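You operate a simulated robot arm through the tools that you are given. There is no shell and no other tool.

The job below is to be done with a simulated robot arm. You get a single attempt, and the scene is never put back.

## Task
Get the station running: side guard shut, power unlocked and on, reset, start.
Fine: in that order; the station's own reset and start buttons; one start.

The check looks at the end state, three seconds after you hand in, the way a careful person would. Anything else that was tipped, shoved, dropped, spilled or broken makes it a failure.

## Robot
A 7-joint arm with a fingered hand, fixed in place. Base frame: the origin is at the foot of the arm, x ahead of it, y to its left, z up. Units: cm, degrees, N and s.
With the tool pointing down near the work surface it reaches from about 10 to 84 cm from the base axis. Its first joint turns from -69.0 to 172.0 degrees. Payload 3.4 kg.
Tool frame: the origin (TCP) lies between the finger pads and is the grasp point; the fingertips stand 3.9 cm ahead of it; z points along the fingers, y is the line along which they close. Largest opening 18 cm; the body of the gripper starts 11.1 cm behind the TCP. The gripper is a hand of 3 fingers: y runs from the thumb to the fingers, the wrist lies at [0, 0, -26.2] in the tool frame, and closing takes about 1.5 s.
Orientation is that of the tool frame in the base frame, as [roll, pitch, yaw] about the fixed x, y, z axes, in that order (R = Rz(yaw) Ry(pitch) Rx(roll)). With the fingers straight down and closing along the base's y, the tool's x points along the base's -x, its y along +y and its z along -z.

## Interface
- The arm moves only by the tool drive_tool. Its arguments are lists of equal length, an entry for each row: "xyz": the shift along the tool's x, y, z in cm, a list of three; "rotation": the turn, a rotation vector about the tool's x, y, z in degrees, a list of three; "fingers": the closure, from 0 (fully open) to 1 (shut). In form: {"xyz": [[x, y, z], ...], "rotation": [[wx, wy, wz], ...], "fingers": [fingers, ...]}. A call has 1 to 20 rows; each row shifts and turns the commanded pose from where the row before left it, along the tool's axes as they then stand. A row lasts 0.2 s, in which the tool goes at most 5 cm and 8.6 degrees; a call with a longer step from one row to the next is refused whole, and so is a gripper value outside its range. Where a pose cannot be reached the arm comes as near as it can. A force on the tool above 40 N (or 10 N above the force at the start of the call, whichever is more), or a blocked arm, ends the call early, and 0.2 s more pass. The fingers move at their own pace (about 7.2 cm/s each) and stop on an object; they squeeze with about 24 N. The grip force told is the motor's: it shows also when the fingers shut on nothing. Time passes only in rows, and 0.2 s behind the last, so rows that do not move let the fingers close. The reply holds the time, the measured pose of the TCP, the force on the tool along the base axes, the opening and the grip force, in the units named above and with some noise, with the torque about the TCP (base axes, N m) and any sound that the robot's microphone picked up.
- Cameras (640 x 400 px; columns grow to the right, rows downward): "scene" is fixed at [39.94, -66.27, 161.14]; the picture's right is [0.91, -0.41, 0.00], its down [-0.32, -0.70, -0.64] and it looks along [0.26, 0.58, -0.77] (base axes); focal length 276 px, centre (320, 200). "wrist" rides on the gripper at [6.3, -3.6, -12.8] in the tool frame; the picture's right is [0.50, 0.87, 0.00], its down [-0.75, 0.44, -0.49] and it looks along [-0.43, 0.25, 0.87] (tool axes); focal length 226 px, centre (320, 200). There is no depth. A picture from a camera that has moved, and an enlarged one, comes with that camera's place and axes in the base frame and with its lens. The place of the scene camera against the robot may be out by one fixed shift of up to 2.5 cm in any direction.
- capture(camera): a new picture of that camera. It takes no simulated time.
- slide_trunk(by): slides the trunk up (or, below 0, down) by that many cm; the arm rides with it, the base frame stays. It gives what a move gives, with no picture.
- grasp_type(shape): the hand has 3 fingers and takes this shape, open, in about a second: jaw (thumb against the fingers, like two jaws); tri (thumb and two fingers); tip (a fingertip pinch); poke (one finger out to press); point (the index stretched); flat (the hand flat); cup (the hand cupped); fist (a fist). The gripper value then closes the fingers along that shape, each until it touches; the sizes above hold for jaw. It gives what a move gives, with no picture.
- inspect(camera, box): a new picture of the part [left, top, right, bottom] of that camera's present view, enlarged. It takes no simulated time.
- hand_in(): hands the job in; it is judged then, once.

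Places have to be worked out from the pictures, the camera data and where the tool is seen. Open the gripper and draw the arm clear of the work before you hand the job in, unless the task says otherwise.

The tools are called after "Request:" as a command line: name --argument value ..., lists and objects as JSON in quotes. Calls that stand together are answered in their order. drive_tool: Moves the arm, as the interface text tells. Its arguments: {"type":"object","properties":{"xyz":{"type":"array","items":{"type":"array","items":{"type":"number"}}},"rotation":{"type":"array","items":{"type":"array","items":{"type":"number"}}},"fingers":{"type":"array","items":{"type":"number"}}},"required":["xyz","rotation","fingers"]} The other tools are called the same way: slide_trunk (by) slides the trunk up or down; grasp_type (shape) gives the hand a shape; capture (camera) takes a picture; inspect (camera, box) takes an enlarged picture of a part of a camera's view; hand_in () hands the job in.

At the start:

```text
time: 0.0
tool_pos: [50.82, 12.74, 116.78]
ee_rot: [179.9, -0.1, -179.9]
force: [-0.2, -0.5, 0.1]
moment: [-0.01, -0.01, -0.03]
opening: 17.99
grip_force: 0.0
shape: jaw
trunk travel left (down, up): [-10.0, 44.2]
```

scene: 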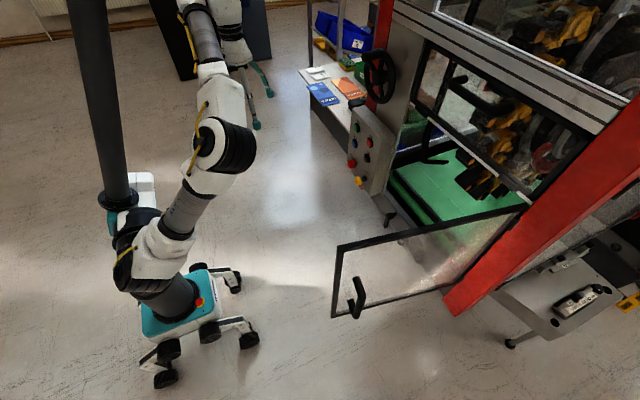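
wrist: 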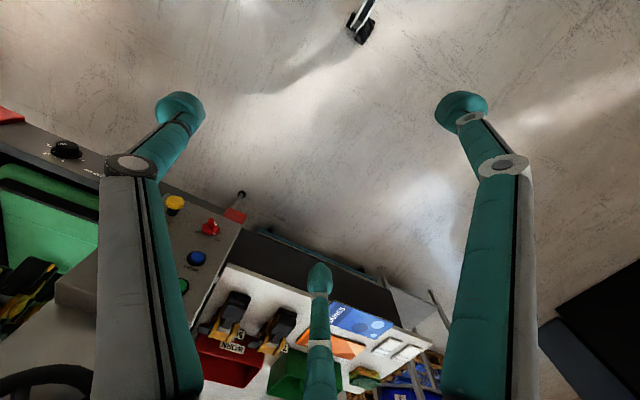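

I start by looking closer at the station: the panel with buttons, the open side guard and the surroundings.

Request:
inspect --camera "scene" --box '[320, 90, 440, 220]'

Request:
inspect --camera "scene" --box '[320, 180, 560, 330]'

Request:
inspect --camera "scene" --box '[480, 200, 640, 360]'

Request:
inspect --camera "scene" --box '[290, 20, 450, 130]'

Request:
inspect --camera "wrist" --box '[0, 100, 260, 300]'

```text
3.08 times, centred on (380, 155) of scene
camera zoom: at [39.94, -66.27, 161.14], right [0.91, -0.41, 0.0], down [-0.32, -0.7, -0.64], along [0.26, 0.58, -0.77], focal length 848 px, centre (135, 338)
```

zoom: 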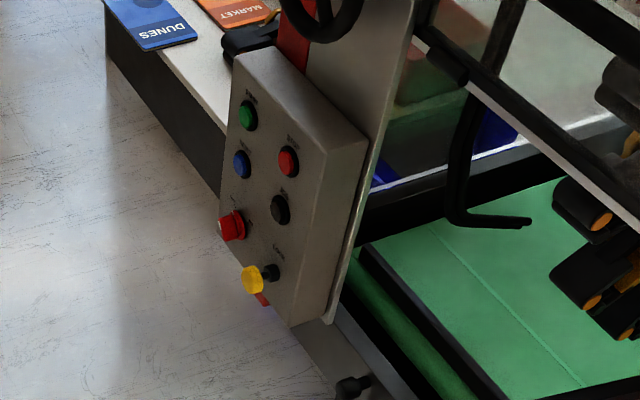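

```text
2.67 times, centred on (440, 255) of scene
camera zoom: at [39.94, -66.27, 161.14], right [0.91, -0.41, 0.0], down [-0.32, -0.7, -0.64], along [0.26, 0.58, -0.77], focal length 735 px, centre (0, 53)
```

zoom: 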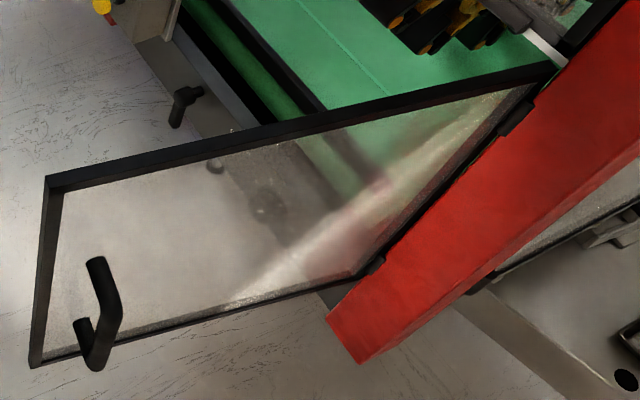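

```text
2.50 times, centred on (560, 280) of scene
camera zoom: at [39.94, -66.27, 161.14], right [0.91, -0.41, 0.0], down [-0.32, -0.7, -0.64], along [0.26, 0.58, -0.77], focal length 689 px, centre (-280, 0)
```

zoom: 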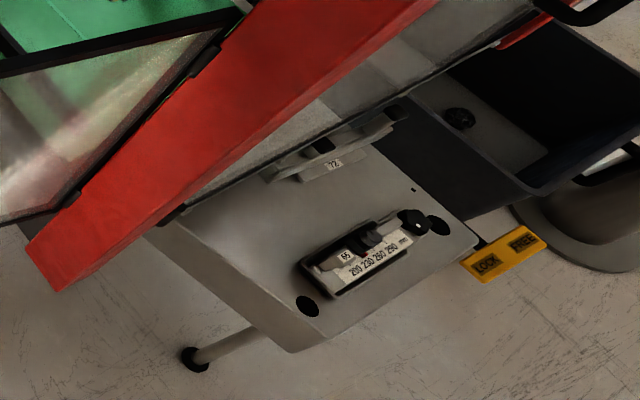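

```text
3.64 times, centred on (370, 75) of scene
camera zoom: at [39.94, -66.27, 161.14], right [0.91, -0.41, 0.0], down [-0.32, -0.7, -0.64], along [0.26, 0.58, -0.77], focal length 1002 px, centre (138, 654)
```

zoom: 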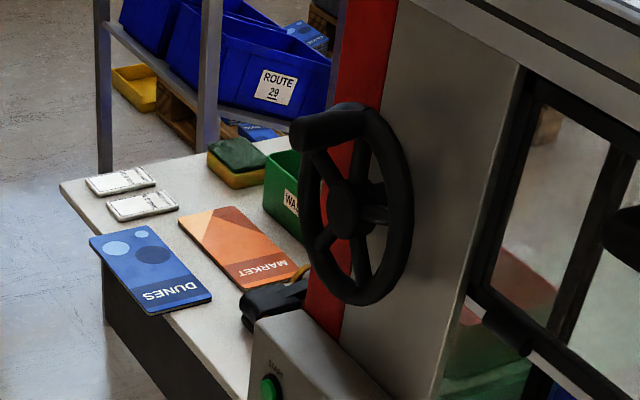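

```text
2.00 times, centred on (130, 200) of wrist
camera zoom: at [44.7, 9.11, 129.49], right [-0.5, 0.87, 0.0], down [0.75, 0.44, 0.49], along [0.42, 0.25, -0.87], focal length 452 px, centre (700, 200)
```

zoom: 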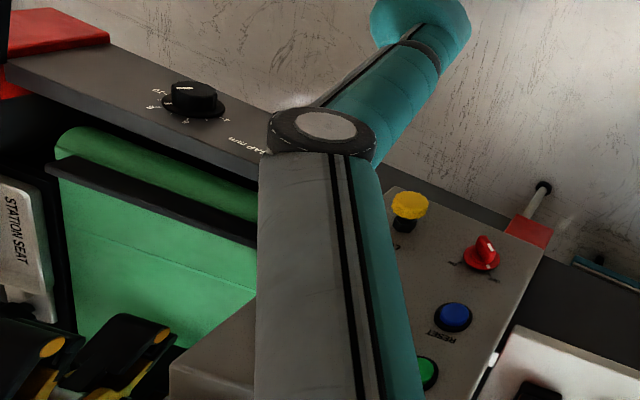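

The panel seems to face the robot (−x) near x≈86, y≈−6..5, z≈86–101. The guard stands about 80° open, hinged near (86,−53), with its free edge near (52,−47). I tilt the hand up and shift right to look at the panel and guard properly.

Request:
drive_tool --xyz '[[0, -2.5, 0], [0, -2.5, 0], [0, -2.5, 0], [0, -2.5, 0], [0, -2.5, 0], [0, -2.5, 0], [0, -2.5, 0], [0, -2.5, 0]]' --rotation '[[0, -7.5, 0], [0, -7.5, 0], [0, -7.5, 0], [0, -7.5, 0], [0, -7.5, 0], [0, -7.5, 0], [0, -7.5, 0], [0, -7.5, 0]]' --fingers '[0, 0, 0, 0, 0, 0, 0, 0]'

Request:
capture --camera "wrist"

Request:
capture --camera "scene"

```text
time: 1.8
tool_pos: [50.29, -7.34, 116.97]
ee_rot: [179.8, 60.2, 179.9]
force: [-0.2, -0.1, 0.2]
moment: [0.01, 0.0, 0.04]
opening: 17.96
grip_force: 0.0
shape: jaw
trunk travel left (down, up): [-10.0, 44.2]
```

```text
taken
camera wrist: at [36.3, -11.03, 117.74], right [-0.25, 0.87, -0.43], down [-0.05, 0.43, 0.9], along [0.97, 0.25, -0.06], focal length 226 px, centre (320, 200)
```

wrist: 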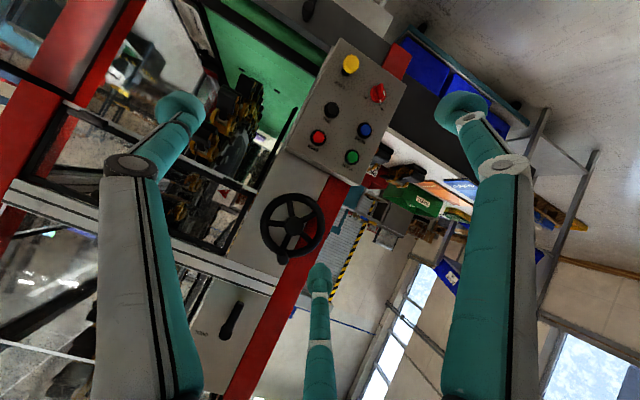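

```text
taken
```

scene: 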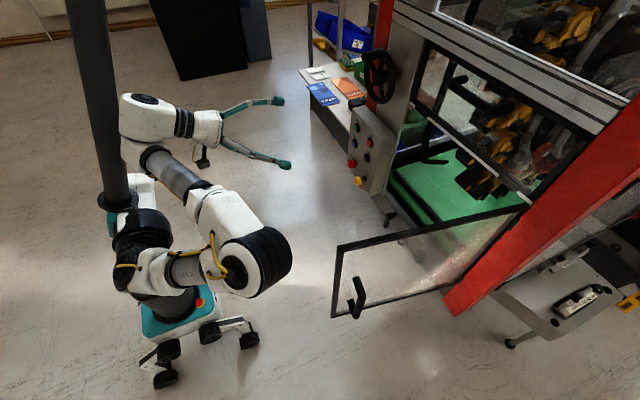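

The panel is visible (picture is upside down). I enlarge it to read the labels and look at the lock.

Request:
inspect --camera "wrist" --box '[280, 30, 420, 190]'

Request:
inspect --camera "wrist" --box '[160, 0, 340, 120]'

Request:
inspect --camera "wrist" --box '[0, 0, 180, 120]'

```text
2.50 times, centred on (350, 110) of wrist
camera zoom: at [36.3, -11.03, 117.74], right [-0.25, 0.87, -0.43], down [-0.05, 0.43, 0.9], along [0.97, 0.25, -0.06], focal length 565 px, centre (245, 425)
```

zoom: 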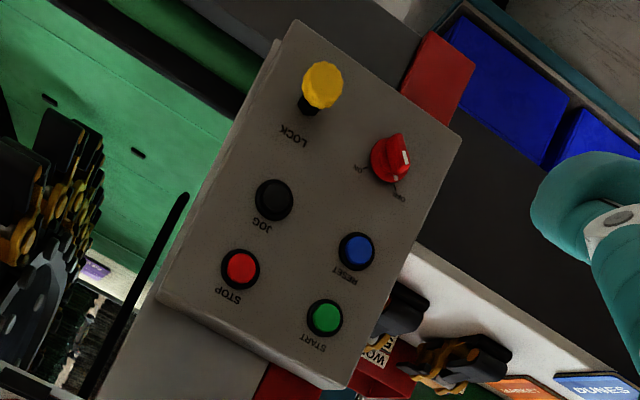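

```text
3.33 times, centred on (250, 60) of wrist
camera zoom: at [36.3, -11.03, 117.74], right [-0.25, 0.87, -0.43], down [-0.05, 0.43, 0.9], along [0.97, 0.25, -0.06], focal length 754 px, centre (553, 667)
```

zoom: 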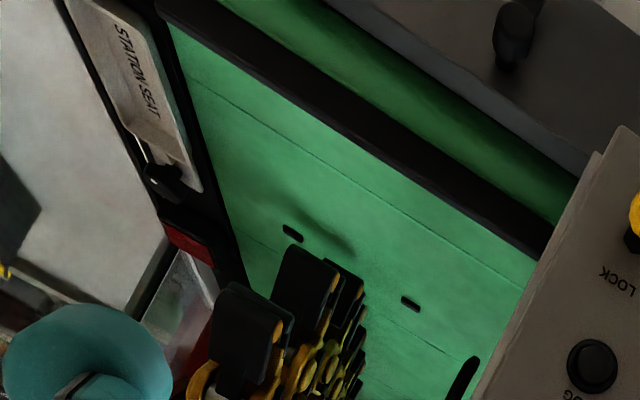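

```text
3.33 times, centred on (90, 60) of wrist
camera zoom: at [36.3, -11.03, 117.74], right [-0.25, 0.87, -0.43], down [-0.05, 0.43, 0.9], along [0.97, 0.25, -0.06], focal length 754 px, centre (1087, 667)
```

zoom: 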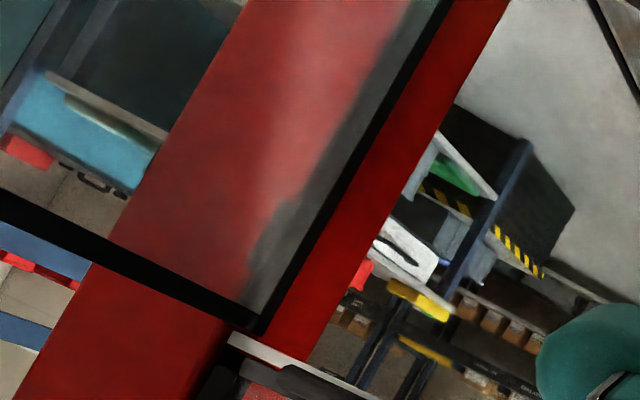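

The labels read LOCK (yellow plunger), a red OFF/ON rotary switch, JOG, RESET, STOP and START. Next I turn the hand to the right to look at the guard from this side.

Request:
drive_tool --xyz '[[0, 0, 0], [0, 0, 0], [0, 0, 0], [0, 0, 0], [0, 0, 0], [0, 0, 0], [0, 0, 0], [0, 0, 0]]' --rotation '[[6.5, 0, 3.75], [6.5, 0, 3.75], [6.5, 0, 3.75], [6.5, 0, 3.75], [6.5, 0, 3.75], [6.5, 0, 3.75], [6.5, 0, 3.75], [6.5, 0, 3.75]]' --fingers '[0, 0, 0, 0, 0, 0, 0, 0]'

Request:
capture --camera "wrist"

Request:
capture --camera "scene"

```text
time: 3.6
tool_pos: [57.94, -6.5, 109.81]
ee_rot: [179.9, 60.0, 119.7]
force: [-1.1, 0.3, -1.0]
moment: [0.02, -0.01, 0.01]
opening: 18.0
grip_force: 0.0
shape: jaw
out of reach, approached as far as the arm can: row 4, 5, 6, 7, 8
trunk travel left (down, up): [-10.0, 44.2]
```

```text
taken
camera wrist: at [47.88, 3.99, 110.73], right [0.63, 0.65, -0.43], down [0.35, 0.26, 0.9], along [0.7, -0.72, -0.06], focal length 226 px, centre (320, 200)
```

wrist: 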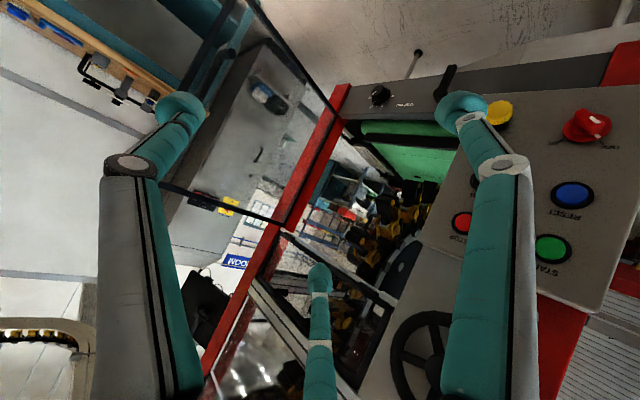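

```text
taken
```

scene: 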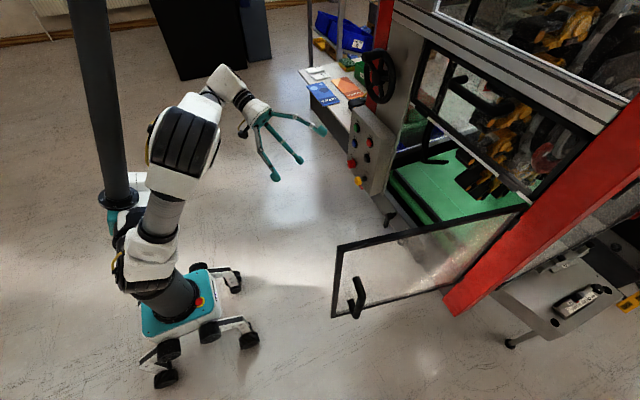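

The guard's hinge works out at about (91,−52) and its z range at about 80–118. I enlarge the beam with the knob and lever below the opening.

Request:
inspect --camera "wrist" --box '[340, 40, 520, 150]'

Request:
inspect --camera "wrist" --box '[120, 0, 360, 150]'

Request:
inspect --camera "wrist" --box '[470, 80, 640, 290]'

Request:
inspect --camera "scene" --box '[350, 180, 450, 250]'

Request:
inspect --camera "scene" --box '[400, 60, 540, 220]'

```text
3.56 times, centred on (430, 95) of wrist
camera zoom: at [47.88, 3.99, 110.73], right [0.63, 0.65, -0.43], down [0.35, 0.26, 0.9], along [0.7, -0.72, -0.06], focal length 804 px, centre (-71, 573)
```

zoom: 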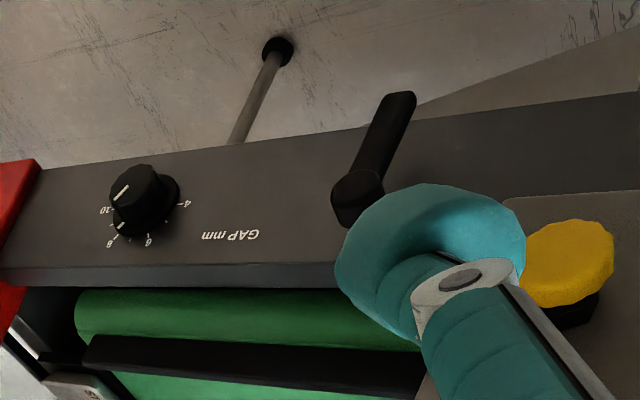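

```text
2.67 times, centred on (240, 75) of wrist
camera zoom: at [47.88, 3.99, 110.73], right [0.63, 0.65, -0.43], down [0.35, 0.26, 0.9], along [0.7, -0.72, -0.06], focal length 603 px, centre (533, 533)
```

zoom: 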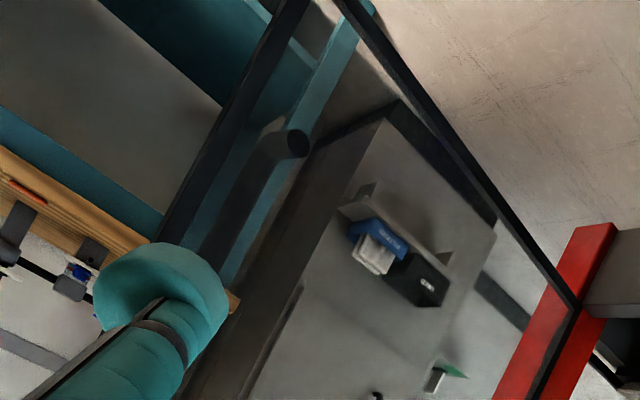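

```text
1.90 times, centred on (555, 185) of wrist
camera zoom: at [47.88, 3.99, 110.73], right [0.63, 0.65, -0.43], down [0.35, 0.26, 0.9], along [0.7, -0.72, -0.06], focal length 431 px, centre (-128, 229)
```

zoom: 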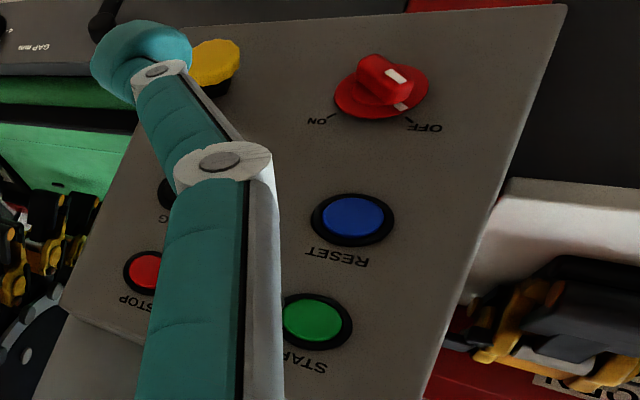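

```text
5.71 times, centred on (400, 215) of scene
camera zoom: at [39.94, -66.27, 161.14], right [0.91, -0.41, 0.0], down [-0.32, -0.7, -0.64], along [0.26, 0.58, -0.77], focal length 1575 px, centre (-137, 114)
```

zoom: 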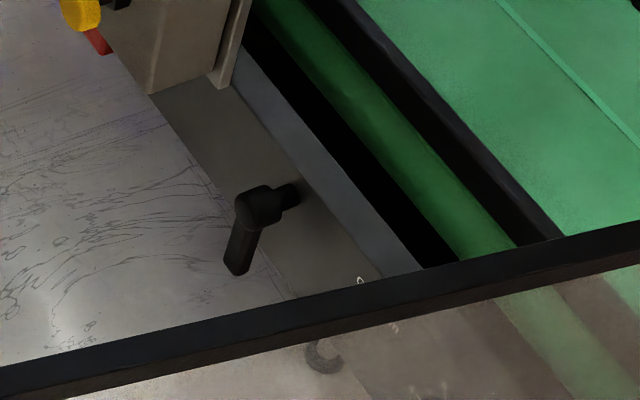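

```text
2.50 times, centred on (470, 140) of scene
camera zoom: at [39.94, -66.27, 161.14], right [0.91, -0.41, 0.0], down [-0.32, -0.7, -0.64], along [0.26, 0.58, -0.77], focal length 689 px, centre (-55, 350)
```

zoom: 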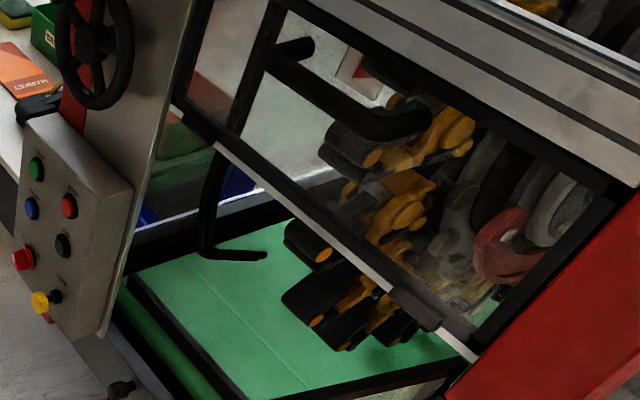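

The knob and lever sit on the beam's front face, below the guard's lower edge, so the guard should swing over them. I undo the yaw and then bring the hand back, fingers shut, towards the right of the guard's free edge.

Request:
drive_tool --xyz '[[0, 0, 0], [0, 0, 0], [0, 0, 0], [0, 0, 0], [0, 0, 0], [0, 0, 0], [0, 0, 0], [0, 0, 0]]' --rotation '[[-6.5, 0, -3.75], [-6.5, 0, -3.75], [-6.5, 0, -3.75], [-6.5, 0, -3.75], [-6.5, 0, -3.75], [-6.5, 0, -3.75], [-6.5, 0, -3.75], [-6.5, 0, -3.75]]' --fingers '[1, 1, 1, 1, 1, 1, 1, 1]'

```text
time: 5.4
tool_pos: [57.92, -6.97, 109.79]
ee_rot: [179.8, 60.1, 179.8]
force: [0.5, 0.3, 0.3]
moment: [0.0, -0.01, -0.02]
opening: 0.01
grip_force: 24.2
shape: jaw
trunk travel left (down, up): [-10.0, 44.2]
```

A new call starts from the measured pose. I move back and to the right while staying clear of the guard's free edge, then level the hand.

Request:
drive_tool --xyz '[[2.08, -3.5, -1.11], [2.08, -3.5, -1.11], [2.08, -3.5, -1.11], [2.08, -3.5, -1.11], [2.08, -3.5, -1.11], [2.08, -3.5, -1.11], [2.08, -3.5, -1.11], [2.08, -3.5, -1.11], [0, 0, 0], [0, 0, 0], [0, 0, 0], [0, 0, 0]]' --rotation '[[0, 0, 0], [0, 0, 0], [0, 0, 0], [0, 0, 0], [0, 0, 0], [0, 0, 0], [0, 0, 0], [0, 0, 0], [0, -7.5, 0], [0, -7.5, 0], [0, -7.5, 0], [0, -7.5, 0]]' --fingers '[1, 1, 1, 1, 1, 1, 1, 1, 1, 1, 1, 1]'

Request:
capture --camera "scene"

Request:
capture --camera "wrist"

```text
time: 8.0
tool_pos: [62.56, -6.87, 112.69]
ee_rot: [-165.4, 87.2, -163.4]
force: [0.0, -0.6, -0.1]
moment: [-0.01, 0.01, 0.05]
opening: 0.0
grip_force: 23.7
shape: jaw
out of reach, approached as far as the arm can: row 1, 2, 3, 4, 5, 6, 7, 8, 9, 10, 11
trunk travel left (down, up): [-10.0, 44.2]
```

```text
taken
```

scene: 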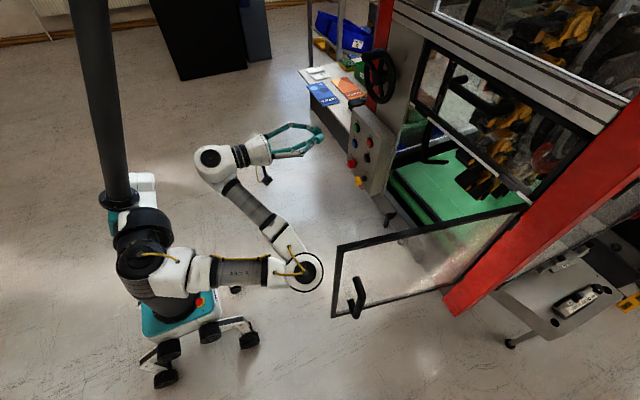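

```text
taken
camera wrist: at [49.67, -10.99, 107.11], right [-0.05, 0.86, -0.51], down [-0.47, 0.43, 0.77], along [0.88, 0.28, 0.38], focal length 226 px, centre (320, 200)
```

wrist: 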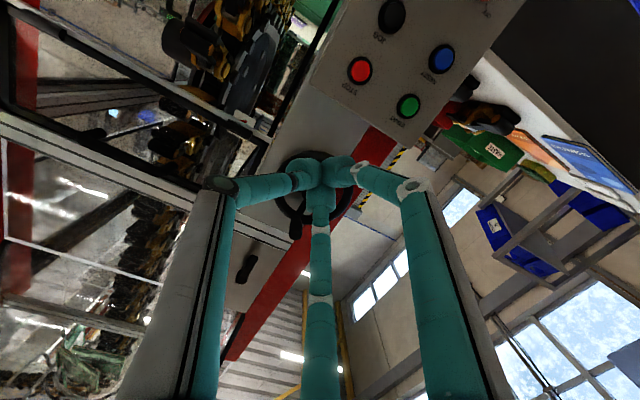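

The elbow has swung out close to the guard's free edge, so the low sideways approach does not suit this arm. I'll come from above with the fingers pointing down instead, and first tilt the hand back down and watch where the elbow goes.

Request:
drive_tool --xyz '[[0, 0, 0], [0, 0, 0], [0, 0, 0], [0, 0, 0]]' --rotation '[[0, 7.5, 0], [0, 7.5, 0], [0, 7.5, 0], [0, 7.5, 0]]' --fingers '[1, 1, 1, 1]'

Request:
capture --camera "scene"

```text
time: 9.0
tool_pos: [62.26, -6.9, 112.88]
ee_rot: [-178.9, 57.2, -177.0]
force: [-0.3, 0.3, 0.4]
moment: [0.0, 0.0, 0.01]
opening: 0.02
grip_force: 23.6
shape: jaw
trunk travel left (down, up): [-10.0, 44.2]
```

```text
taken
```

scene: 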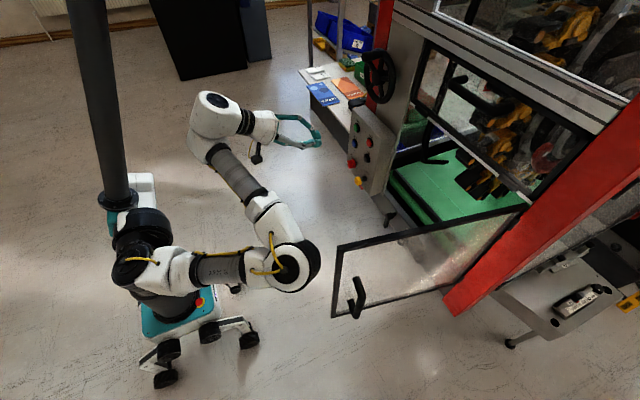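

The elbow is coming back in. I continue tilting to fully down.

Request:
drive_tool --xyz '[[0, 0, 0], [0, 0, 0], [0, 0, 0], [0, 0, 0], [0, 0, 0], [0, 0, 0], [0, 0, 0]]' --rotation '[[0, 8.1, 0], [0, 8.1, 0], [0, 8.1, 0], [0, 8.1, 0], [0, 8.1, 0], [0, 8.1, 0], [0, 8.1, 0]]' --fingers '[1, 1, 1, 1, 1, 1, 1]'

Request:
capture --camera "scene"

```text
time: 10.6
tool_pos: [62.23, -6.88, 112.81]
ee_rot: [-179.4, 0.6, -177.9]
force: [-0.4, 0.6, -0.4]
moment: [-0.03, -0.02, -0.01]
opening: 0.0
grip_force: 24.4
shape: jaw
trunk travel left (down, up): [-10.0, 44.2]
```

```text
taken
```

scene: 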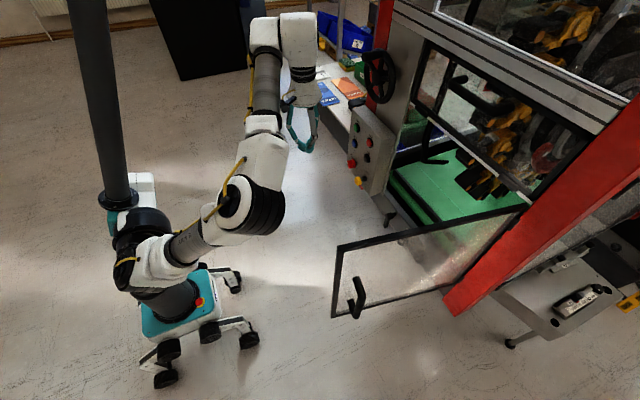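

Pointing down works well with the elbow inside. I raise the trunk 20 cm so the fingertips can pass over the guard's top (z≈118).

Request:
slide_trunk --by 20

```text
time: 12.8
tool_pos: [62.47, -6.83, 132.84]
ee_rot: [-179.4, 0.6, -177.9]
force: [-0.1, 0.2, 0.8]
moment: [0.01, 0.0, 0.01]
opening: 0.0
grip_force: 23.8
shape: jaw
trunk travel left (down, up): [-30.0, 24.2]
```

I move right at this height, stopping before the guard to check clearance.

Request:
drive_tool --xyz '[[0.5, -3.5, 0], [0.5, -3.5, 0], [0.5, -3.5, 0], [0.5, -3.5, 0], [0.5, -3.5, 0], [0.5, -3.5, 0], [0.5, -3.5, 0], [0.5, -3.5, 0]]' --rotation '[[0, 0, 0], [0, 0, 0], [0, 0, 0], [0, 0, 0], [0, 0, 0], [0, 0, 0], [0, 0, 0], [0, 0, 0]]' --fingers '[1, 1, 1, 1, 1, 1, 1, 1]'

Request:
capture --camera "scene"

Request:
capture --camera "wrist"

```text
time: 14.6
tool_pos: [59.31, -35.28, 133.02]
ee_rot: [-179.4, 0.6, -177.9]
force: [-0.2, -0.8, 1.3]
moment: [-0.02, 0.01, 0.04]
opening: 0.0
grip_force: 24.2
shape: jaw
trunk travel left (down, up): [-30.0, 24.2]
```

```text
taken
```

scene: 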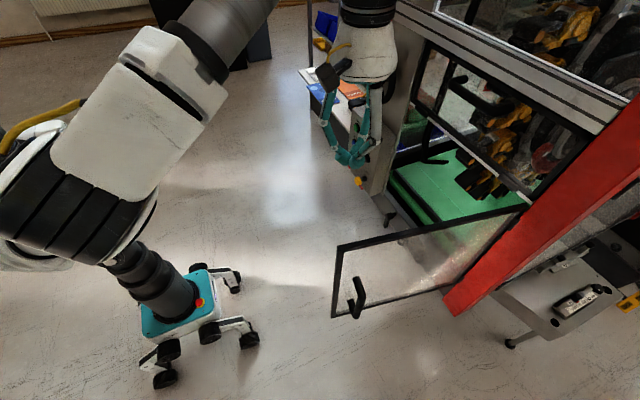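

```text
taken
camera wrist: at [53.2, -39.04, 145.86], right [-0.53, 0.85, -0.01], down [0.73, 0.47, 0.5], along [0.43, 0.25, -0.87], focal length 226 px, centre (320, 200)
```

wrist: 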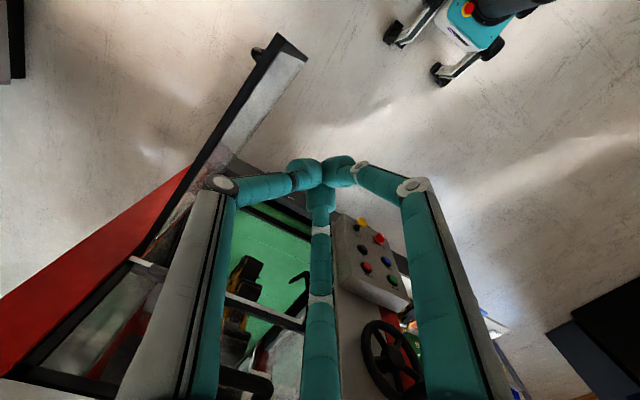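

From above, the guard's free top corner is at about (53.5,−44) and its handle at about (56,−47). I switch to the "poke" shape, which gives one slim finger for pushing the guard and later the buttons, and look at it.

Request:
grasp_type --shape "poke"

Request:
capture --camera "wrist"

Request:
capture --camera "scene"

```text
time: 15.5
tool_pos: [59.41, -35.15, 133.16]
ee_rot: [-179.4, 0.6, -177.9]
force: [-0.2, 0.4, 0.8]
moment: [0.0, 0.0, 0.01]
opening: 0.02
grip_force: 0.0
shape: poke
trunk travel left (down, up): [-30.0, 24.2]
```

```text
taken
camera wrist: at [53.26, -38.8, 145.87], right [-0.53, 0.85, -0.01], down [0.73, 0.47, 0.5], along [0.43, 0.25, -0.87], focal length 226 px, centre (320, 200)
```

wrist: 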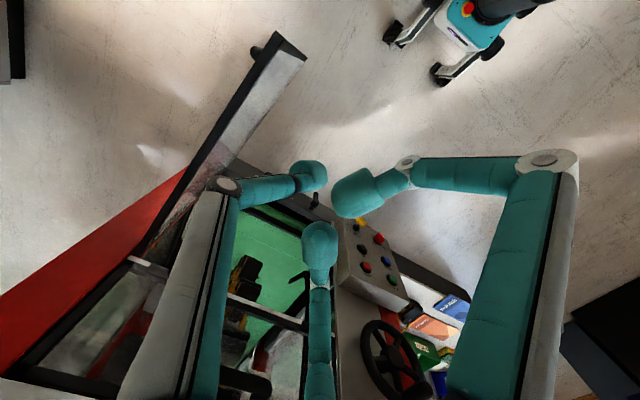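

```text
taken
```

scene: 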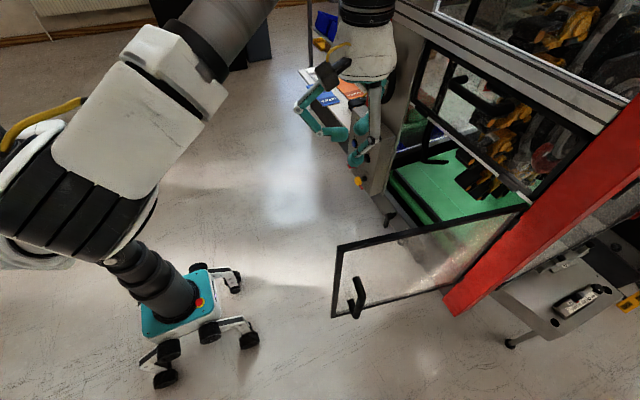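

It is not yet clear which finger presses. I close along the shape to see.

Request:
drive_tool --xyz '[[0, 0, 0], [0, 0, 0], [0, 0, 0], [0, 0, 0], [0, 0, 0], [0, 0, 0], [0, 0, 0], [0, 0, 0]]' --rotation '[[0, 0, 0], [0, 0, 0], [0, 0, 0], [0, 0, 0], [0, 0, 0], [0, 0, 0], [0, 0, 0], [0, 0, 0]]' --fingers '[1, 1, 1, 1, 1, 1, 1, 1]'

Request:
capture --camera "wrist"

Request:
inspect --camera "scene" --box '[280, 40, 420, 200]'

```text
time: 17.3
tool_pos: [59.45, -35.12, 133.33]
ee_rot: [-179.4, 0.6, -177.9]
force: [-0.1, -0.1, 0.2]
moment: [-0.03, -0.02, 0.01]
opening: 0.01
grip_force: 24.5
shape: jaw
trunk travel left (down, up): [-30.0, 24.2]
```

```text
taken
camera wrist: at [53.26, -38.81, 145.87], right [-0.53, 0.85, -0.01], down [0.73, 0.47, 0.5], along [0.43, 0.25, -0.87], focal length 226 px, centre (320, 200)
```

wrist: 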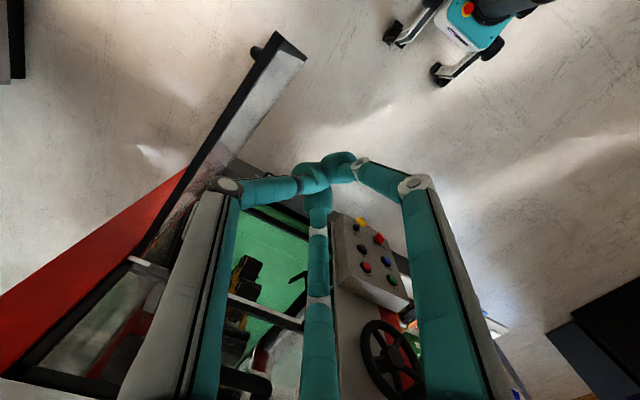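

```text
2.50 times, centred on (350, 120) of scene
camera zoom: at [39.94, -66.27, 161.14], right [0.91, -0.41, 0.0], down [-0.32, -0.7, -0.64], along [0.26, 0.58, -0.77], focal length 689 px, centre (245, 400)
```

zoom: 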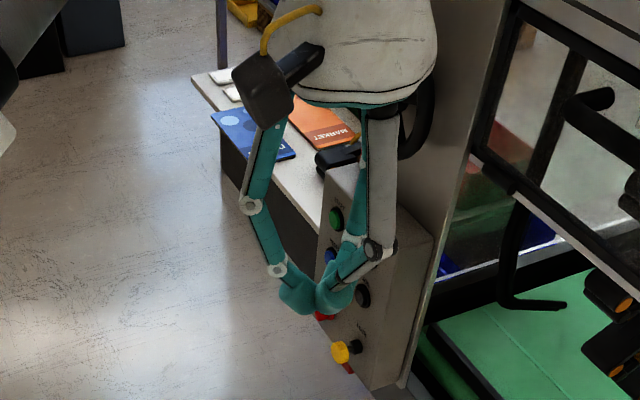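

Any nonzero closure returns the hand to jaw, so shut jaw fingers will do for the guard. I pass over the guard's top to its outer (−y) side at x≈64, clear of the handle.

Request:
drive_tool --xyz '[[-0.9, -3.8, 0], [-0.9, -3.8, 0], [-0.9, -3.8, 0], [-0.9, -3.8, 0], [-0.9, -3.8, 0]]' --rotation '[[0, 0, 0], [0, 0, 0], [0, 0, 0], [0, 0, 0], [0, 0, 0]]' --fingers '[1, 1, 1, 1, 1]'

Request:
capture --camera "wrist"

Request:
capture --camera "scene"

```text
time: 18.5
tool_pos: [62.45, -48.2, 132.97]
ee_rot: [-179.5, 0.6, -177.8]
force: [0.2, -0.9, 0.0]
moment: [0.01, 0.01, -0.01]
opening: 0.01
grip_force: 24.1
shape: jaw
out of reach, approached as far as the arm can: row 4, 5
trunk travel left (down, up): [-30.0, 24.2]
```

```text
taken
camera wrist: at [56.29, -51.92, 145.58], right [-0.53, 0.85, -0.01], down [0.73, 0.47, 0.5], along [0.43, 0.25, -0.87], focal length 226 px, centre (320, 200)
```

wrist: 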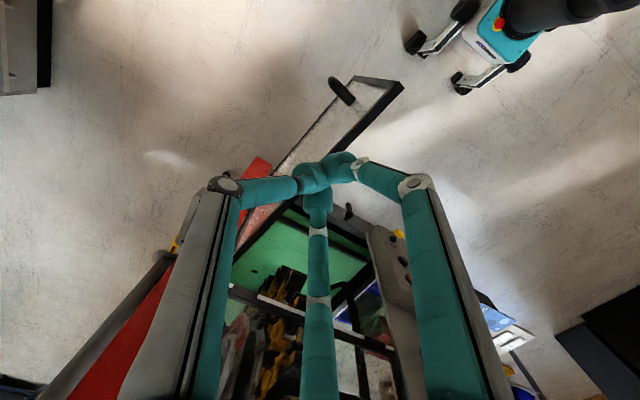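

```text
taken
```

scene: 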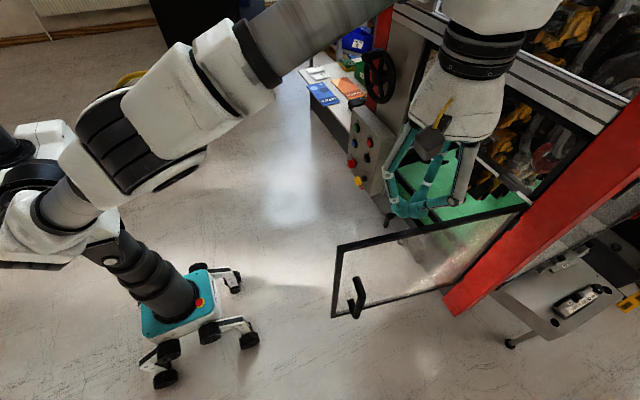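

The reach ends at about 79 cm here. Raising the trunk brings the shoulder nearer the wrist's height and should extend it, so I go up 15 cm more.

Request:
slide_trunk --by 15

Request:
drive_tool --xyz '[[0, -1.5, 3], [0, -1.5, 3], [0, -1.5, 3], [0, -1.5, 3]]' --rotation '[[0, 0, 0], [0, 0, 0], [0, 0, 0], [0, 0, 0]]' --fingers '[1, 1, 1, 1]'

Request:
capture --camera "wrist"

```text
time: 20.2
tool_pos: [59.71, -48.01, 151.53]
ee_rot: [-179.2, 4.2, -178.0]
force: [-1.0, -1.1, 0.3]
moment: [-0.01, 0.02, 0.04]
opening: 0.0
grip_force: 24.1
shape: jaw
trunk travel left (down, up): [-45.0, 9.2]
```

```text
time: 21.2
tool_pos: [60.6, -54.1, 139.68]
ee_rot: [-179.1, 4.2, -178.0]
force: [0.5, 1.2, -0.2]
moment: [0.0, -0.03, -0.03]
opening: 0.0
grip_force: 23.6
shape: jaw
trunk travel left (down, up): [-45.0, 9.2]
```

```text
taken
camera wrist: at [53.69, -57.68, 151.91], right [-0.53, 0.85, -0.05], down [0.7, 0.47, 0.54], along [0.48, 0.25, -0.84], focal length 226 px, centre (320, 200)
```

wrist: 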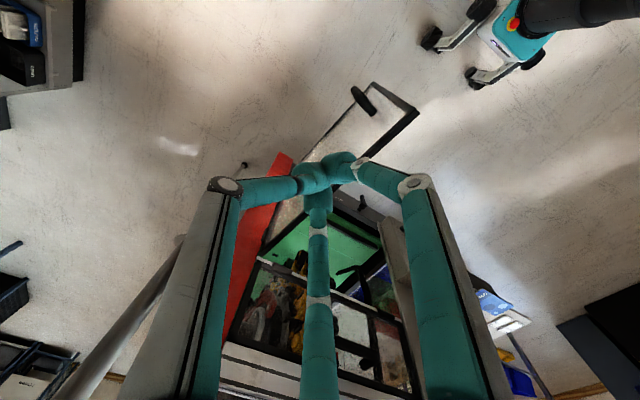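

Reach is fine now. I lower the shut fingers on the guard's outer side at about (64,−56), just below its top edge.

Request:
drive_tool --xyz '[[-0.23, -0.28, 3.3], [-0.23, -0.28, 3.3], [-0.23, -0.28, 3.3], [-0.23, -0.28, 3.3], [-0.23, -0.28, 3.3], [-0.23, -0.28, 3.3], [-0.23, -0.28, 3.3]]' --rotation '[[0, 0, 0], [0, 0, 0], [0, 0, 0], [0, 0, 0], [0, 0, 0], [0, 0, 0], [0, 0, 0]]' --fingers '[1, 1, 1, 1, 1, 1, 1]'

Request:
capture --camera "wrist"

Request:
capture --camera "scene"

```text
time: 22.8
tool_pos: [64.04, -56.38, 116.68]
ee_rot: [-179.2, 4.3, -177.9]
force: [0.0, -0.6, -0.3]
moment: [0.0, -0.01, 0.01]
opening: 0.0
grip_force: 23.8
shape: jaw
trunk travel left (down, up): [-45.0, 9.2]
```

```text
taken
camera wrist: at [57.11, -60.03, 128.92], right [-0.53, 0.85, -0.05], down [0.7, 0.47, 0.54], along [0.48, 0.25, -0.84], focal length 226 px, centre (320, 200)
```

wrist: 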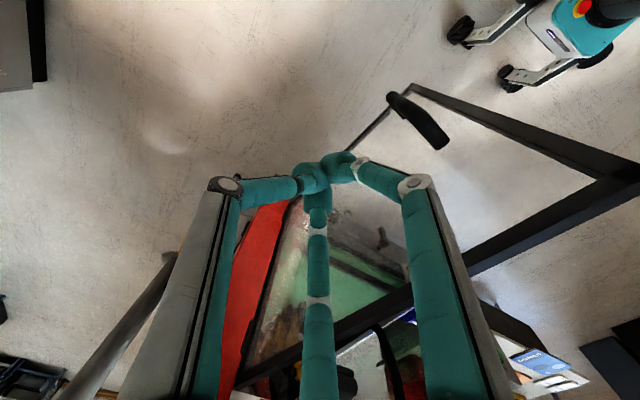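

```text
taken
```

scene: 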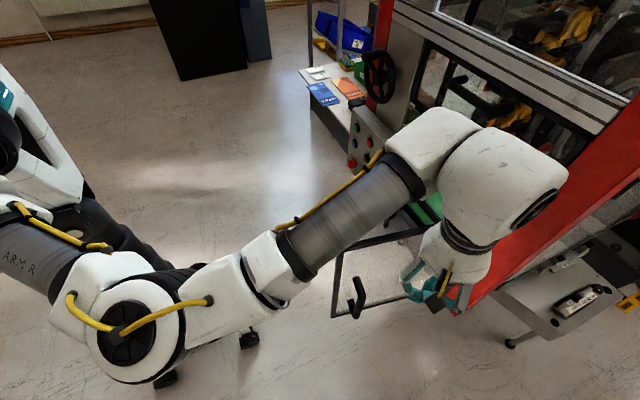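

The fingertips are on the guard's outer side, about 5 cm below its top and clear of the handle. I now sweep towards +y along the guard's arc at moderate speed.

Request:
drive_tool --xyz '[[-0.1, 2.0, 0], [-0.1, 2.0, 0], [-0.1, 1.5, 0], [-0.1, 1.3, 0], [-0.25, 1.3, 0], [-0.25, 1.3, 0], [-0.25, 1.3, 0], [-0.25, 1.3, 0], [-0.44, 1.2, 0], [-0.44, 1.2, 0], [-0.44, 1.2, 0], [-0.44, 1.2, 0]]' --rotation '[[0, 0, 0], [0, 0, 0], [0, 0, 0], [0, 0, 0], [0, 0, 0], [0, 0, 0], [0, 0, 0], [0, 0, 0], [0, 0, 0], [0, 0, 0], [0, 0, 0], [0, 0, 0]]' --fingers '[1, 1, 1, 1, 1, 1, 1, 1, 1, 1, 1, 1]'

Request:
capture --camera "wrist"

Request:
capture --camera "scene"

```text
time: 25.4
tool_pos: [66.61, -39.25, 116.56]
ee_rot: [-179.1, 4.4, -177.9]
force: [-0.6, 0.9, 0.8]
moment: [0.01, 0.0, -0.02]
opening: 0.01
grip_force: 23.9
shape: jaw
trunk travel left (down, up): [-45.0, 9.2]
```

```text
taken
camera wrist: at [59.61, -42.89, 128.88], right [-0.53, 0.85, -0.05], down [0.7, 0.47, 0.54], along [0.48, 0.25, -0.84], focal length 226 px, centre (320, 200)
```

wrist: 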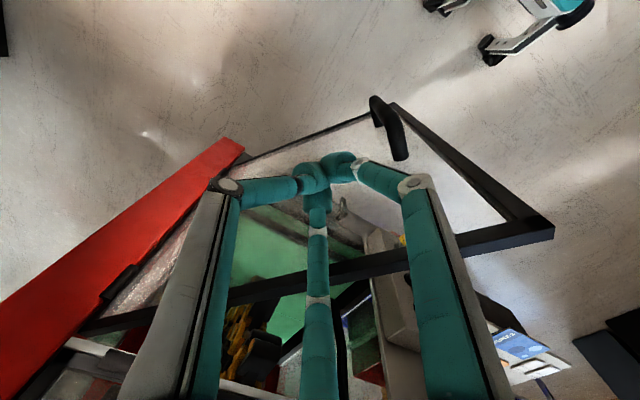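

```text
taken
```

scene: 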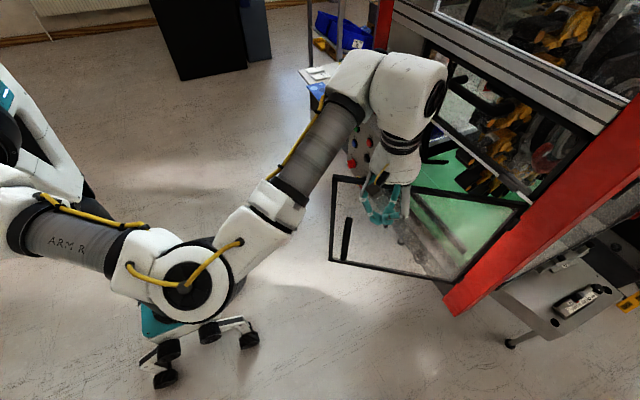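

The guard now stands at about 142° (free corner near (60,−27)). I tilt the hand so the fingertips lead, before pushing it on towards +x.

Request:
drive_tool --xyz '[[0, 0, 0], [0, 0, 0], [0, 0, 0], [0, 0, 0], [0, 0, 0], [0, 0, 0], [0, 0, 0], [0, 0, 0]]' --rotation '[[0, -7, 0], [0, -7, 0], [0, -7, 0], [0, -7, 0], [0, -7, 0], [0, -7, 0], [0, -7, 0], [0, -7, 0]]' --fingers '[1, 1, 1, 1, 1, 1, 1, 1]'

Request:
capture --camera "wrist"

Request:
capture --camera "scene"

```text
time: 27.2
tool_pos: [66.41, -39.33, 116.61]
ee_rot: [-178.3, 60.4, -176.3]
force: [0.9, 0.4, 0.0]
moment: [0.02, 0.01, 0.01]
opening: 0.0
grip_force: 23.9
shape: jaw
trunk travel left (down, up): [-45.0, 9.2]
```

```text
taken
camera wrist: at [52.47, -43.52, 117.57], right [-0.28, 0.85, -0.45], down [-0.07, 0.45, 0.89], along [0.96, 0.28, -0.06], focal length 226 px, centre (320, 200)
```

wrist: 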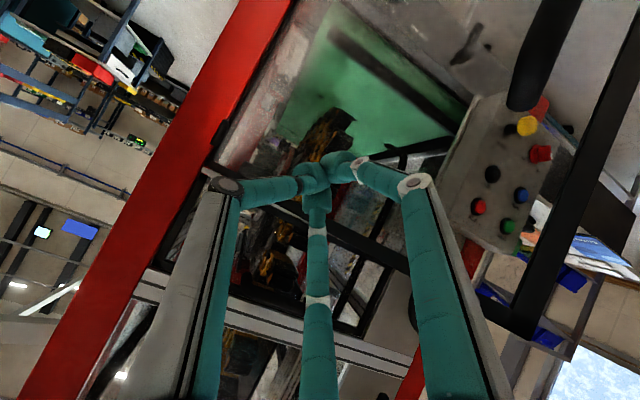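

```text
taken
```

scene: 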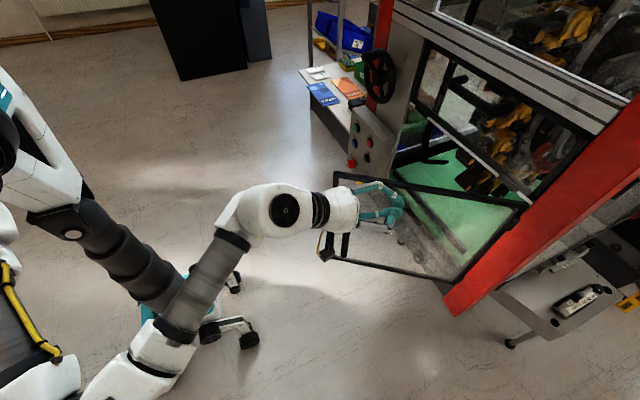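

The hand is tilted and the handle is clear. I shift a bit towards the hinge and lower 10 cm so that neither the guard's handle nor the upper window's handle gets touched.

Request:
drive_tool --xyz '[[1.5, -0.41, 1.42], [1.5, -0.41, 1.42], [1.5, -0.41, 1.42], [1.5, -0.41, 1.42], [1.5, -0.41, 1.42]]' --rotation '[[0, 0, 0], [0, 0, 0], [0, 0, 0], [0, 0, 0], [0, 0, 0]]' --fingers '[1, 1, 1, 1, 1]'

Request:
drive_tool --xyz '[[-0.38, 1.3, 0.65], [-0.38, 1.3, 0.65], [-0.38, 1.3, 0.65], [-0.38, 1.3, 0.65], [-0.57, 1.0, 1.0], [-0.57, 1.0, 1.0], [-0.57, 1.0, 1.0], [-0.57, 1.0, 1.0]]' --rotation '[[0, 0, 0], [0, 0, 0], [0, 0, 0], [0, 0, 0], [0, 0, 0], [0, 0, 0], [0, 0, 0], [0, 0, 0]]' --fingers '[1, 1, 1, 1, 1, 1, 1, 1]'

Request:
capture --camera "wrist"

Request:
capture --camera "scene"

```text
time: 28.4
tool_pos: [68.87, -41.56, 106.63]
ee_rot: [-178.3, 60.2, -176.5]
force: [0.8, 1.1, -0.4]
moment: [0.0, -0.03, -0.01]
opening: 0.0
grip_force: 23.7
shape: jaw
trunk travel left (down, up): [-45.0, 9.2]
```

```text
time: 30.2
tool_pos: [76.43, -32.03, 106.59]
ee_rot: [-178.3, 60.4, -176.5]
force: [0.7, -0.3, 0.4]
moment: [-0.02, -0.02, 0.02]
opening: 0.01
grip_force: 23.9
shape: jaw
trunk travel left (down, up): [-45.0, 9.2]
```

```text
taken
camera wrist: at [62.44, -36.11, 107.44], right [-0.28, 0.85, -0.45], down [-0.07, 0.45, 0.89], along [0.96, 0.28, -0.07], focal length 226 px, centre (320, 200)
```

wrist: 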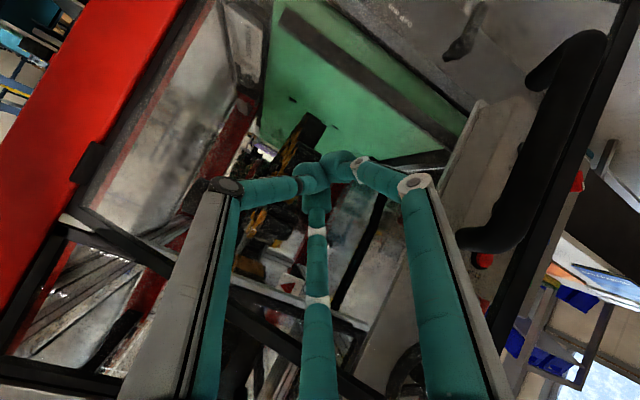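

```text
taken
```

scene: 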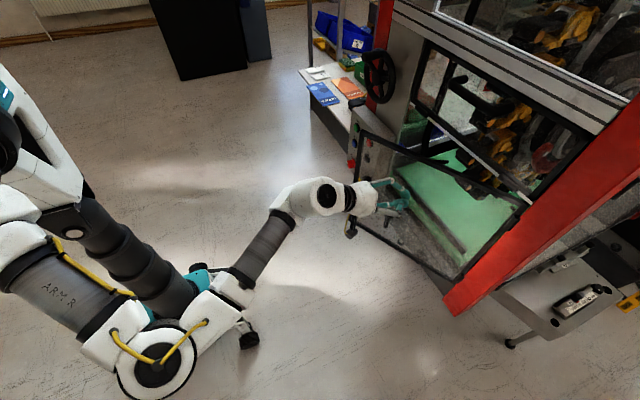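

The guard is at about 108–115° and moving freely. I keep pushing slowly to close it, listening for a latch.

Request:
drive_tool --xyz '[[-0.5, 0.35, 0.87], [-0.5, 0.35, 0.87], [-0.5, 0.3, 0.87], [-0.5, 0.3, 0.87], [-0.5, 0.2, 0.87], [-0.5, 0.2, 0.87], [-0.5, 0.1, 0.87]]' --rotation '[[0, 0, 0], [0, 0, 0], [0, 0, 0], [0, 0, 0], [0, 0, 0], [0, 0, 0], [0, 0, 0]]' --fingers '[1, 1, 1, 1, 1, 1, 1]'

Request:
capture --camera "wrist"

Request:
capture --camera "scene"

```text
time: 31.8
tool_pos: [83.27, -29.86, 106.43]
ee_rot: [-178.4, 60.2, -176.5]
force: [0.1, -0.6, -0.3]
moment: [-0.01, -0.02, 0.01]
opening: 0.0
grip_force: 24.1
shape: jaw
trunk travel left (down, up): [-45.0, 9.2]
```

```text
taken
camera wrist: at [69.36, -34.06, 107.37], right [-0.28, 0.85, -0.45], down [-0.07, 0.45, 0.89], along [0.96, 0.28, -0.07], focal length 226 px, centre (320, 200)
```

wrist: 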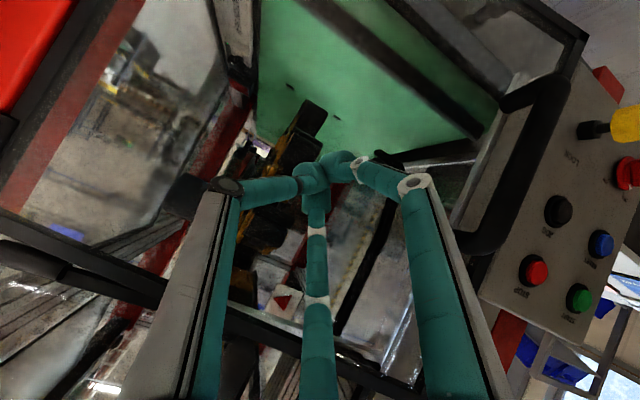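

```text
taken
```

scene: 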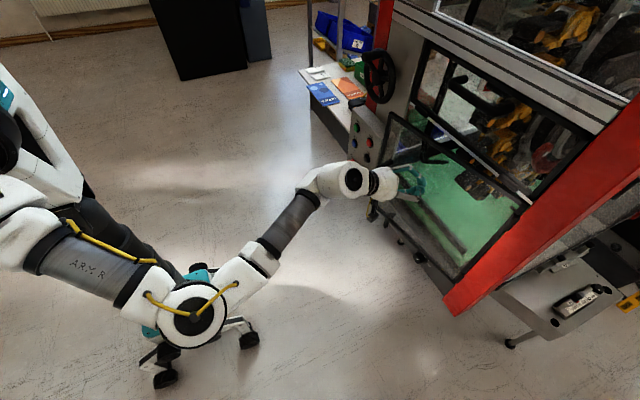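

The guard is almost shut, with no contact force building yet. I push on in small steps.

Request:
drive_tool --xyz '[[-0.4, 0, 0.7], [-0.4, 0, 0.7], [-0.4, 0, 0.7], [-0.4, 0, 0.7], [-0.3, 0, 0.52], [-0.3, 0, 0.52], [-0.3, 0, 0.52], [-0.3, 0, 0.52]]' --rotation '[[0, 0, 0], [0, 0, 0], [0, 0, 0], [0, 0, 0], [0, 0, 0], [0, 0, 0], [0, 0, 0], [0, 0, 0]]' --fingers '[1, 1, 1, 1, 1, 1, 1, 1]'

Request:
capture --camera "wrist"

Request:
inspect --camera "scene" --box '[340, 80, 560, 320]'

```text
time: 33.7
tool_pos: [88.15, -29.88, 106.37]
ee_rot: [-177.6, 59.8, -176.3]
force: [-31.0, -3.4, 4.1]
moment: [-0.01, 0.17, -0.07]
opening: 0.0
grip_force: 23.5
shape: jaw
trunk travel left (down, up): [-45.0, 9.2]
stopped in row 8: the force on the tool passed its limit at 45 N (the readings are from after the stop); the commanded pose is now the measured one
```

```text
taken
camera wrist: at [74.18, -33.96, 107.45], right [-0.28, 0.85, -0.45], down [-0.06, 0.45, 0.89], along [0.96, 0.27, -0.07], focal length 226 px, centre (320, 200)
```

wrist: 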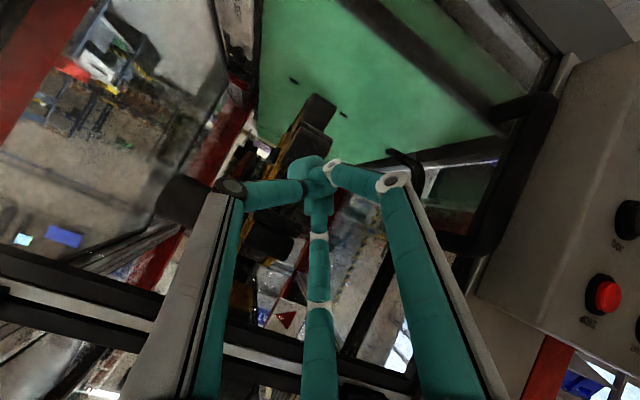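

```text
1.67 times, centred on (450, 200) of scene
camera zoom: at [39.94, -66.27, 161.14], right [0.91, -0.41, 0.0], down [-0.32, -0.7, -0.64], along [0.26, 0.58, -0.77], focal length 459 px, centre (103, 200)
```

zoom: 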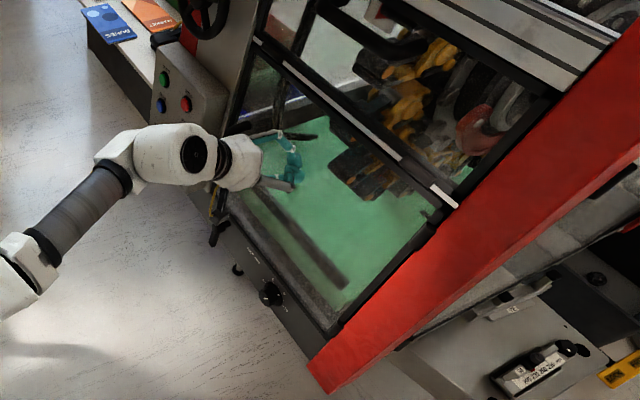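

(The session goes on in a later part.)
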